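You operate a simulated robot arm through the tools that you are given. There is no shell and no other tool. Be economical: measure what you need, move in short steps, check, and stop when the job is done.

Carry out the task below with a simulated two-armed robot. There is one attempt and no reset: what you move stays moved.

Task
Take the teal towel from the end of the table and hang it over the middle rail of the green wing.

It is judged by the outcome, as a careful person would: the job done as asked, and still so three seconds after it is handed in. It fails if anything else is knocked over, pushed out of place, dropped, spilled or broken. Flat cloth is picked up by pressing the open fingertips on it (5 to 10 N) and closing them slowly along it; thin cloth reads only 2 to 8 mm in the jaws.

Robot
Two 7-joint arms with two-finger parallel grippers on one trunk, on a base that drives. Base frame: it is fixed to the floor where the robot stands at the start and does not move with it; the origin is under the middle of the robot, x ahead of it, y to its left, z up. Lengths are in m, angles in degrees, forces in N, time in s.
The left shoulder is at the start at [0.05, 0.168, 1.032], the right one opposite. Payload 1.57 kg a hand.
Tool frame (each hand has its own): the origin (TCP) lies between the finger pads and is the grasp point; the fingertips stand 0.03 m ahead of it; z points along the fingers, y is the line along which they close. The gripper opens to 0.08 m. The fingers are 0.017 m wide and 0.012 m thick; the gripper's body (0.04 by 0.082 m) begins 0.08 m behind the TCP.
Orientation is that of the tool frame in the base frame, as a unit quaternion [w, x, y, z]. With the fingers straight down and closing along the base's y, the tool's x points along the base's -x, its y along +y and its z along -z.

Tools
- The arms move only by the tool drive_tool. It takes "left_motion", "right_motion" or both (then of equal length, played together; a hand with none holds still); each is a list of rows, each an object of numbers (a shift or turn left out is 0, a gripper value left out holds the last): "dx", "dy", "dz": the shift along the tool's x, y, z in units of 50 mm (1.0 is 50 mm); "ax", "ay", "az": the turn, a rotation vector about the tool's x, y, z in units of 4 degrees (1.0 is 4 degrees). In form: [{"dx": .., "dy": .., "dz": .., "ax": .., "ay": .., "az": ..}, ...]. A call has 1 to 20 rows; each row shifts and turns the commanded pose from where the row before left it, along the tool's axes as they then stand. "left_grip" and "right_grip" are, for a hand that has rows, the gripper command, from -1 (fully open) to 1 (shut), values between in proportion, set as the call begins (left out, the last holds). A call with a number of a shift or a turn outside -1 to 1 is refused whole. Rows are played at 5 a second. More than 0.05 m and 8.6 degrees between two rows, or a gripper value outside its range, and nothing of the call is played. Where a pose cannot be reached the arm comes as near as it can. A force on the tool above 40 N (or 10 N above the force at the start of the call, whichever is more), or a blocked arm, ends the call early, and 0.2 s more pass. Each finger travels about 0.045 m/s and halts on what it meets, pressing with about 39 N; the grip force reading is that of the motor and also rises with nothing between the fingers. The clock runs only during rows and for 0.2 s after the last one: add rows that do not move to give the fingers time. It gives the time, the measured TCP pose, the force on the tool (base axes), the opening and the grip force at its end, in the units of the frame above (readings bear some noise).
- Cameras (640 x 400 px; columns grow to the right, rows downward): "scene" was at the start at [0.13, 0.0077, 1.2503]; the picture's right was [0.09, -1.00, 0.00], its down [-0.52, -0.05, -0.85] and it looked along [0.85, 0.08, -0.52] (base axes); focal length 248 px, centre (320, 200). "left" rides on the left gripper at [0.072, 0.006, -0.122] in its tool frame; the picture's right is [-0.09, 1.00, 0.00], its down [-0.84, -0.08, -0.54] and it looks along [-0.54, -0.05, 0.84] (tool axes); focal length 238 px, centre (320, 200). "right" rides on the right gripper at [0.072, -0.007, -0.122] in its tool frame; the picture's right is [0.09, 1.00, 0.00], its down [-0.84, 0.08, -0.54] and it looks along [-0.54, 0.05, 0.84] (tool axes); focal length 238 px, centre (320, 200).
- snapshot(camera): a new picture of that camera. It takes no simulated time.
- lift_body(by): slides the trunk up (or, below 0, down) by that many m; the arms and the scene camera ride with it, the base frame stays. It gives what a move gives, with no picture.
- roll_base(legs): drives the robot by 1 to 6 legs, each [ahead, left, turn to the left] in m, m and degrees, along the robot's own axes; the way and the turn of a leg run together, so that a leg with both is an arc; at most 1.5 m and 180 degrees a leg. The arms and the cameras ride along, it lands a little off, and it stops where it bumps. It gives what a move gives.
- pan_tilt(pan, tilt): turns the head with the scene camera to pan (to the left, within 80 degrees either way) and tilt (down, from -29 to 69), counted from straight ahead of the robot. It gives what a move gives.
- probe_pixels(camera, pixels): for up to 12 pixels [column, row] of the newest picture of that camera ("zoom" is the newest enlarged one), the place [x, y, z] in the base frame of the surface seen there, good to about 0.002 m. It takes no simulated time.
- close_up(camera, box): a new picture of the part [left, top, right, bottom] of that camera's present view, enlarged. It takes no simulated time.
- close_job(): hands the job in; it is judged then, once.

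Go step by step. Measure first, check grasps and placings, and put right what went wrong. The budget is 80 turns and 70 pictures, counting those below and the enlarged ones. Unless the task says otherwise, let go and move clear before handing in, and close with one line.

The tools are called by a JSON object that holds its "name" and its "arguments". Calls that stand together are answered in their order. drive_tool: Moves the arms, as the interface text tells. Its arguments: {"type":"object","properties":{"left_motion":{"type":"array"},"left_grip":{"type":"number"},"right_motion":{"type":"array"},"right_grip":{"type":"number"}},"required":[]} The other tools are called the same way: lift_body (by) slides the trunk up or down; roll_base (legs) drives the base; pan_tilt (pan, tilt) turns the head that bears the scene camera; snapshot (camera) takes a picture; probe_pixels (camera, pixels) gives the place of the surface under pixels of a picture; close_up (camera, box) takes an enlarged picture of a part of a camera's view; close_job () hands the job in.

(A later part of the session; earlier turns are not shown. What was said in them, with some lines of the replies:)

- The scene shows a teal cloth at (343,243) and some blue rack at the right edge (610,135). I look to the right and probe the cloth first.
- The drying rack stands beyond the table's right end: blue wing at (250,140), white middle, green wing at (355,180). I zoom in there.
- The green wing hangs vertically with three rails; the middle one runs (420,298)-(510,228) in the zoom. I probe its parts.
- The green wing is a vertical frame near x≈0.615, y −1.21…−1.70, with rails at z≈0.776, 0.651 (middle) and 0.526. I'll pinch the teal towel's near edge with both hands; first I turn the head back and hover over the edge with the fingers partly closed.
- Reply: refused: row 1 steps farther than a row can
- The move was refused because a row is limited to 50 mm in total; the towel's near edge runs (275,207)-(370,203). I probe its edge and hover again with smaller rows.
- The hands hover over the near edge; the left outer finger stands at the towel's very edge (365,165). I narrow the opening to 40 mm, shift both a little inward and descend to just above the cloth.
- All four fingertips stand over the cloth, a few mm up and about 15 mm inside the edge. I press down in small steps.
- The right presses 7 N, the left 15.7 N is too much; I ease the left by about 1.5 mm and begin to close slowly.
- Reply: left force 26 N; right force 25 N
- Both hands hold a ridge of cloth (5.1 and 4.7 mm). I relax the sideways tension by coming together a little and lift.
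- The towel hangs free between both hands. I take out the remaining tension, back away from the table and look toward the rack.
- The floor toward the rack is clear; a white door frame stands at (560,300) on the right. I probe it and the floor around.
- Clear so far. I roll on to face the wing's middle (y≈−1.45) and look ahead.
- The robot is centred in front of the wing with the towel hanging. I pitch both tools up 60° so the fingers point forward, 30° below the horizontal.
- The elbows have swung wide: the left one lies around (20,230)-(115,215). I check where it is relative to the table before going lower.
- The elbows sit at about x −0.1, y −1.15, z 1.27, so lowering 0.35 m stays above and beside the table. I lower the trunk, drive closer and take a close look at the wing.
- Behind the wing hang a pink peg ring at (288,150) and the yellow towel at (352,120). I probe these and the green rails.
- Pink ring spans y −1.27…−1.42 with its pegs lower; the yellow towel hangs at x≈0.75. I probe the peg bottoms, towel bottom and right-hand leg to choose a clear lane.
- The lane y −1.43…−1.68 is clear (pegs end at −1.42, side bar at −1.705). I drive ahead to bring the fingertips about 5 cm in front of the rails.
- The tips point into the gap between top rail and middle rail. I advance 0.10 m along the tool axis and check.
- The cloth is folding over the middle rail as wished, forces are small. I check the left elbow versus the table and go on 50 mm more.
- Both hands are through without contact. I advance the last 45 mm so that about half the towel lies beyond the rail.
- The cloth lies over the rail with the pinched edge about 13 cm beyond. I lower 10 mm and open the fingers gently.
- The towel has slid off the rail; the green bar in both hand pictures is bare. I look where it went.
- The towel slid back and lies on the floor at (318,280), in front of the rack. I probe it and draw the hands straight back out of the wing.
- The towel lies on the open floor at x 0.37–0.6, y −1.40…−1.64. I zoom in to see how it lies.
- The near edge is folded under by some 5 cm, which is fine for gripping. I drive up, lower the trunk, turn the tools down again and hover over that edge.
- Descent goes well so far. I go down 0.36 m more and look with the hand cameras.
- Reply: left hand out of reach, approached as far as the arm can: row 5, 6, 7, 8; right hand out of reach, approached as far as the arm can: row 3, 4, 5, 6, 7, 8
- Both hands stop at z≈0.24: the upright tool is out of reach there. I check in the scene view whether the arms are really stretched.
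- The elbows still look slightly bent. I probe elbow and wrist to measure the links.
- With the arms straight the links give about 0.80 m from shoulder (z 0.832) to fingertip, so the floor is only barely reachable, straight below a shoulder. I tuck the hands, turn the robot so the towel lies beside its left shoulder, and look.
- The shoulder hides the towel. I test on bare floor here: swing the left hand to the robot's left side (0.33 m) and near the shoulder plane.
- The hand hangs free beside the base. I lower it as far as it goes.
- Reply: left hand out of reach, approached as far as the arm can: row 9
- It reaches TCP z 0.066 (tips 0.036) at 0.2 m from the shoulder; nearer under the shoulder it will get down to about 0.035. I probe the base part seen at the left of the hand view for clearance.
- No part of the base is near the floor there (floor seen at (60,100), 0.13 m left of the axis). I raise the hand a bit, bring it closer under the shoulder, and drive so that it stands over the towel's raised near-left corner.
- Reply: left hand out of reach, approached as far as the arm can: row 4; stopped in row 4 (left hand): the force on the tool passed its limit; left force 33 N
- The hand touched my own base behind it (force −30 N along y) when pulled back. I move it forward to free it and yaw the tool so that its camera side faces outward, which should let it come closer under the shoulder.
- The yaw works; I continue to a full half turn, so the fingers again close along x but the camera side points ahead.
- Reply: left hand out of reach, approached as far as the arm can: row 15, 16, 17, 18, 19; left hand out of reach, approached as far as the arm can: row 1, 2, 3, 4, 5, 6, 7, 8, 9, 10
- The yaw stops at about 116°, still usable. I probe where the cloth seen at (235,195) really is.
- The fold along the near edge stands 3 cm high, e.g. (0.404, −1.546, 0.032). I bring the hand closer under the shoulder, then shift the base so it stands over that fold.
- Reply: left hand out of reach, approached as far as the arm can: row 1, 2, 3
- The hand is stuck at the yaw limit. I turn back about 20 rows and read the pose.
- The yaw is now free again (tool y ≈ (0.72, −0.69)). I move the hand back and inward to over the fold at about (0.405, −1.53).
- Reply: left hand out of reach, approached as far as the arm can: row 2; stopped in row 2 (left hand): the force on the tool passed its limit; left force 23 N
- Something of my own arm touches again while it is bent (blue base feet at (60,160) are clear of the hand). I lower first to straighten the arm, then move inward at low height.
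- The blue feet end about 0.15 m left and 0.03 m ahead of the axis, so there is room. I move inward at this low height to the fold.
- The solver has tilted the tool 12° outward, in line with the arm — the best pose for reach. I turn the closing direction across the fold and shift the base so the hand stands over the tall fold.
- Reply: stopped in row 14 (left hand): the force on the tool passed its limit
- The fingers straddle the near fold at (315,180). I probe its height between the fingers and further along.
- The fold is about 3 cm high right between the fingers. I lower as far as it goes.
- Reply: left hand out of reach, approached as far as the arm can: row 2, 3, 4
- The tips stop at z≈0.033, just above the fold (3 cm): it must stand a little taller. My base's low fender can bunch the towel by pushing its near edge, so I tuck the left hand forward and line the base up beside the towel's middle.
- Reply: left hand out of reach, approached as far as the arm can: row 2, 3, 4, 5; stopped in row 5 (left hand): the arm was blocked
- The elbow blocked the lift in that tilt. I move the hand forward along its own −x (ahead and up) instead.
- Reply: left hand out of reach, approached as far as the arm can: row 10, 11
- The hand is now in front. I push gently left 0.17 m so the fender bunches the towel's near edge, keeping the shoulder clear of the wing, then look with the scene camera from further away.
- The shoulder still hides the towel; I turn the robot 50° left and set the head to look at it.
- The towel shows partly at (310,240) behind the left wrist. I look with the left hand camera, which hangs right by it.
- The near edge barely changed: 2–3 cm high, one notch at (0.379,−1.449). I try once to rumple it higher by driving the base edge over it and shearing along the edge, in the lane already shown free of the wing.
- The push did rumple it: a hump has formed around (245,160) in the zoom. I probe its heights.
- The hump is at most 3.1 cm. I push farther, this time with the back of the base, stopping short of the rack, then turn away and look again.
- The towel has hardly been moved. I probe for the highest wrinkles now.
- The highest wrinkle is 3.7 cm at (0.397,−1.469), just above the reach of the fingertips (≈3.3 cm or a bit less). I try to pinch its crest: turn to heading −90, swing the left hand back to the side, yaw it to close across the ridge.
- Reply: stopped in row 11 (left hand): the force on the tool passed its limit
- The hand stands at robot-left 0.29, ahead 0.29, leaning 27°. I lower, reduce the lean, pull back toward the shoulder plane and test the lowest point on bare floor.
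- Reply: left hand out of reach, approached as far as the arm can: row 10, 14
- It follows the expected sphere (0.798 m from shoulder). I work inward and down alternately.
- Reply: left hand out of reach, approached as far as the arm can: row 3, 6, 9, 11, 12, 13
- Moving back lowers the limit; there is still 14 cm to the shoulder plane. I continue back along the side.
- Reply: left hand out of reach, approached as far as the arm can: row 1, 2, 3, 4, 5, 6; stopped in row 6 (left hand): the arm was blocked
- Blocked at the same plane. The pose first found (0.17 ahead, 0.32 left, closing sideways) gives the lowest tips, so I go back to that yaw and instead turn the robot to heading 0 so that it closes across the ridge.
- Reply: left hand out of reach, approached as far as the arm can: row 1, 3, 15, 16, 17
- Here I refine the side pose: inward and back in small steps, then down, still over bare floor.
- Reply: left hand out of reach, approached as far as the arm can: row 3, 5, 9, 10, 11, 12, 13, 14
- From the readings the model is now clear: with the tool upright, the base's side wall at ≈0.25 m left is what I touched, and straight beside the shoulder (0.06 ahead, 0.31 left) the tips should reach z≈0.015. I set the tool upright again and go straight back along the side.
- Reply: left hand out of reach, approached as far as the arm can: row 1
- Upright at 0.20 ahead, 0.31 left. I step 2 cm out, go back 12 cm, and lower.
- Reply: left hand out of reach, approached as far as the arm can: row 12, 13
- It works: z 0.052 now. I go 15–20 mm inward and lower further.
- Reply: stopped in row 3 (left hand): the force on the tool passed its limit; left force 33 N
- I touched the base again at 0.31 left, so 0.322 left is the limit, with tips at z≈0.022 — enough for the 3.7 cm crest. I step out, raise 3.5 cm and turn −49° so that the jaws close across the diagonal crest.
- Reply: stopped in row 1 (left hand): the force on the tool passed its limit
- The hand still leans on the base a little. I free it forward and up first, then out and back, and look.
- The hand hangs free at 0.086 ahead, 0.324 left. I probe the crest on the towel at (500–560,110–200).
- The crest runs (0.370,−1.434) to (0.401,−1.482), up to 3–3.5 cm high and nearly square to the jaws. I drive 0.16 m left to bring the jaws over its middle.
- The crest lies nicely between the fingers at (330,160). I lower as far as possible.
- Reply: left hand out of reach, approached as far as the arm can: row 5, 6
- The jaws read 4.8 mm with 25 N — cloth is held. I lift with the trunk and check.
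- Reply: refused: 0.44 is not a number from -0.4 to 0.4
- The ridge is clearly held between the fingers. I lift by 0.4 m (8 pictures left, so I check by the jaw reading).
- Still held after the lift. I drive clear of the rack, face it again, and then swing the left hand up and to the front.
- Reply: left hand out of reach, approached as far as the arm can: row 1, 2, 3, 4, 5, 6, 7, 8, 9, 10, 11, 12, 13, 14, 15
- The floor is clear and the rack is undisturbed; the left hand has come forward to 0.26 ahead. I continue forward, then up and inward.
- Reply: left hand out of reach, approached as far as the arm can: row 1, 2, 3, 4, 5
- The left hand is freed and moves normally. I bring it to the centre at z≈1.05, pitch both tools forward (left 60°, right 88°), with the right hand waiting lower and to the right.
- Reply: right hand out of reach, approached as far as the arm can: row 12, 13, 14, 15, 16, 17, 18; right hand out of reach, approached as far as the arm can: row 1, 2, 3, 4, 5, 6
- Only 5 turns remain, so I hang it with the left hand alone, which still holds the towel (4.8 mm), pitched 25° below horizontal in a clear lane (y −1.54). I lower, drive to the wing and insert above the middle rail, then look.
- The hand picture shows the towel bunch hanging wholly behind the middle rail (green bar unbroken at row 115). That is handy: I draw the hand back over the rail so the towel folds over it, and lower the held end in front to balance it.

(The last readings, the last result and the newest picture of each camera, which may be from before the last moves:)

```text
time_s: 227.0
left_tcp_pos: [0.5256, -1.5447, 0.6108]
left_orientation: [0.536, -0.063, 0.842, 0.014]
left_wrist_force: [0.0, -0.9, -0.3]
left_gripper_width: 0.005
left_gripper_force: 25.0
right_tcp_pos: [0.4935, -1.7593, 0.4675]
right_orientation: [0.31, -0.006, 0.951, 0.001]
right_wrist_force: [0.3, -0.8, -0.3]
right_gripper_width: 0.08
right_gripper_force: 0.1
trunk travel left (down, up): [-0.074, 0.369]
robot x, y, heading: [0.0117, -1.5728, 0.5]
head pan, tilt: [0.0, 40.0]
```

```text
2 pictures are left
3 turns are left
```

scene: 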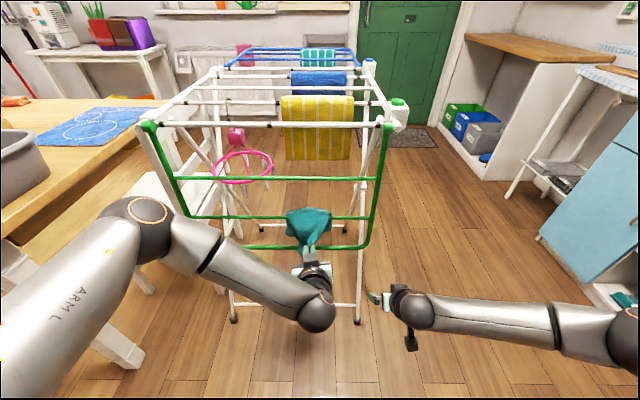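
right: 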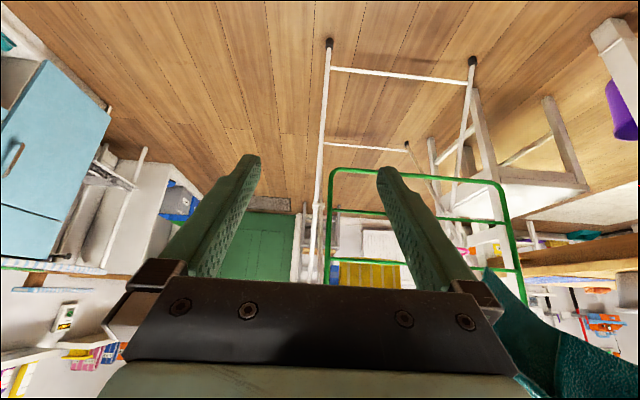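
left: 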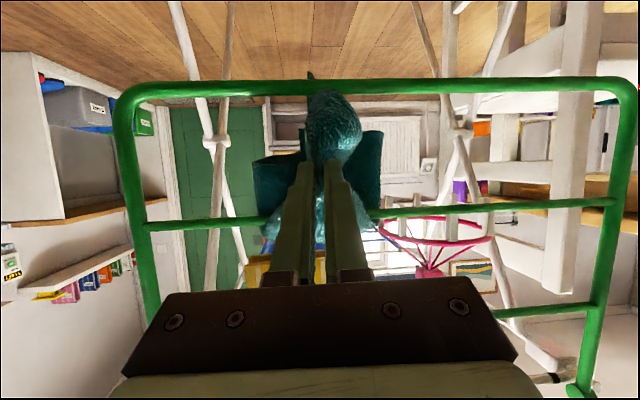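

The towel now lies over the middle rail ((308,220) in the scene view), the held end in front and the rest behind, roughly 40/60. I lower the end 2.5 cm for balance, open gently, draw back and look.

{"name": "drive_tool", "arguments": {"left_motion": [{"dx": 0.24, "dz": 0.2}, {"dx": 0.22, "dz": 0.15}, {}, {}, {}]}}

{"name": "drive_tool", "arguments": {"left_motion": [{}, {}, {}, {}, {}], "left_grip": 0.4}}

{"name": "drive_tool", "arguments": {"left_motion": [{"dz": -0.2}, {"dz": -0.3}, {"dz": -0.5}, {"dz": -0.6}, {"dz": -0.6}, {}]}}

{"name": "roll_base", "arguments": {"legs": [[-0.2, 0, 0]]}}

{"name": "snapshot", "arguments": {"camera": "scene"}}

```text
time_s: 228.2
left_tcp_pos: [0.5339, -1.5457, 0.5846]
left_orientation: [0.537, -0.063, 0.841, 0.015]
left_wrist_force: [0.9, 0.0, 0.4]
left_gripper_width: 0.0047
left_gripper_force: 25.1
right_tcp_pos: [0.4934, -1.7583, 0.4672]
right_orientation: [0.309, -0.006, 0.951, 0.002]
right_wrist_force: [-0.1, 0.4, 0.2]
right_gripper_width: 0.0801
right_gripper_force: 0.1
trunk travel left (down, up): [-0.074, 0.369]
robot x, y, heading: [0.0146, -1.5752, 0.3]
head pan, tilt: [0.0, 40.0]
```

```text
time_s: 229.4
left_tcp_pos: [0.5333, -1.5457, 0.5849]
left_orientation: [0.537, -0.063, 0.841, 0.015]
left_wrist_force: [0.9, -1.0, 0.3]
left_gripper_width: 0.0238
left_gripper_force: 0.1
right_tcp_pos: [0.4928, -1.7596, 0.4668]
right_orientation: [0.309, -0.005, 0.951, 0.002]
right_wrist_force: [0.2, -0.1, -0.2]
right_gripper_width: 0.0802
right_gripper_force: 0.1
trunk travel left (down, up): [-0.074, 0.369]
robot x, y, heading: [0.0164, -1.5723, 0.5]
head pan, tilt: [0.0, 40.0]
```

```text
time_s: 230.8
left_tcp_pos: [0.4336, -1.5547, 0.6301]
left_orientation: [0.537, -0.062, 0.841, 0.014]
left_wrist_force: [0.7, 0.6, -0.2]
left_gripper_width: 0.024
left_gripper_force: 0.0
right_tcp_pos: [0.493, -1.7601, 0.4683]
right_orientation: [0.308, -0.005, 0.951, 0.001]
right_wrist_force: [0.5, -0.3, -0.1]
right_gripper_width: 0.0802
right_gripper_force: 0.1
trunk travel left (down, up): [-0.074, 0.369]
robot x, y, heading: [0.0131, -1.5747, 0.8]
head pan, tilt: [0.0, 40.0]
```

```text
time_s: 232.4
left_tcp_pos: [0.2355, -1.5581, 0.6287]
left_orientation: [0.537, -0.064, 0.841, 0.015]
left_wrist_force: [-0.4, -0.7, -0.1]
left_gripper_width: 0.0238
left_gripper_force: 0.0
right_tcp_pos: [0.2949, -1.761, 0.4682]
right_orientation: [0.309, -0.005, 0.951, 0.001]
right_wrist_force: [0.7, 0.6, -0.3]
right_gripper_width: 0.0802
right_gripper_force: 0.1
trunk travel left (down, up): [-0.074, 0.369]
robot x, y, heading: [-0.1889, -1.5789, 0.8]
head pan, tilt: [0.0, 40.0]
```

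```text
1 pictures are left
2 turns are left
```

scene: 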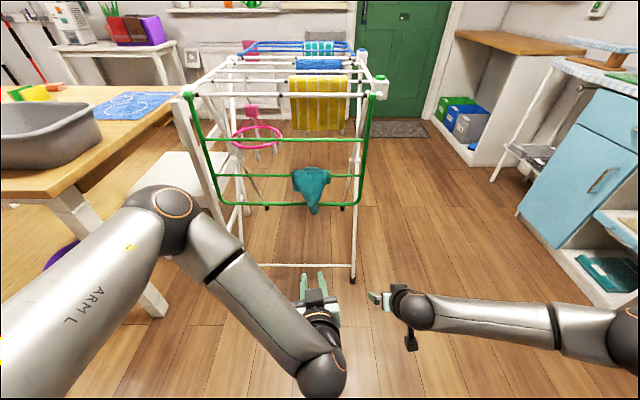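

The last picture shows the towel at (312,188) hanging over the middle rail of the green wing, about 3 s after I let go. It is bunched diagonally rather than spread. Both hands are clear and the rack stands where it was, so I hand in.

{"name": "close_job", "arguments": {}}

```text
The job is handed in.
```

The teal towel hangs over the middle rail of the green wing. It is bunched rather than spread flat. My first try slid off onto the floor, so I picked it up again, and in doing so drove the base over its edge. Nothing else looks moved in the last picture, though I did not look at the left half of the table again.
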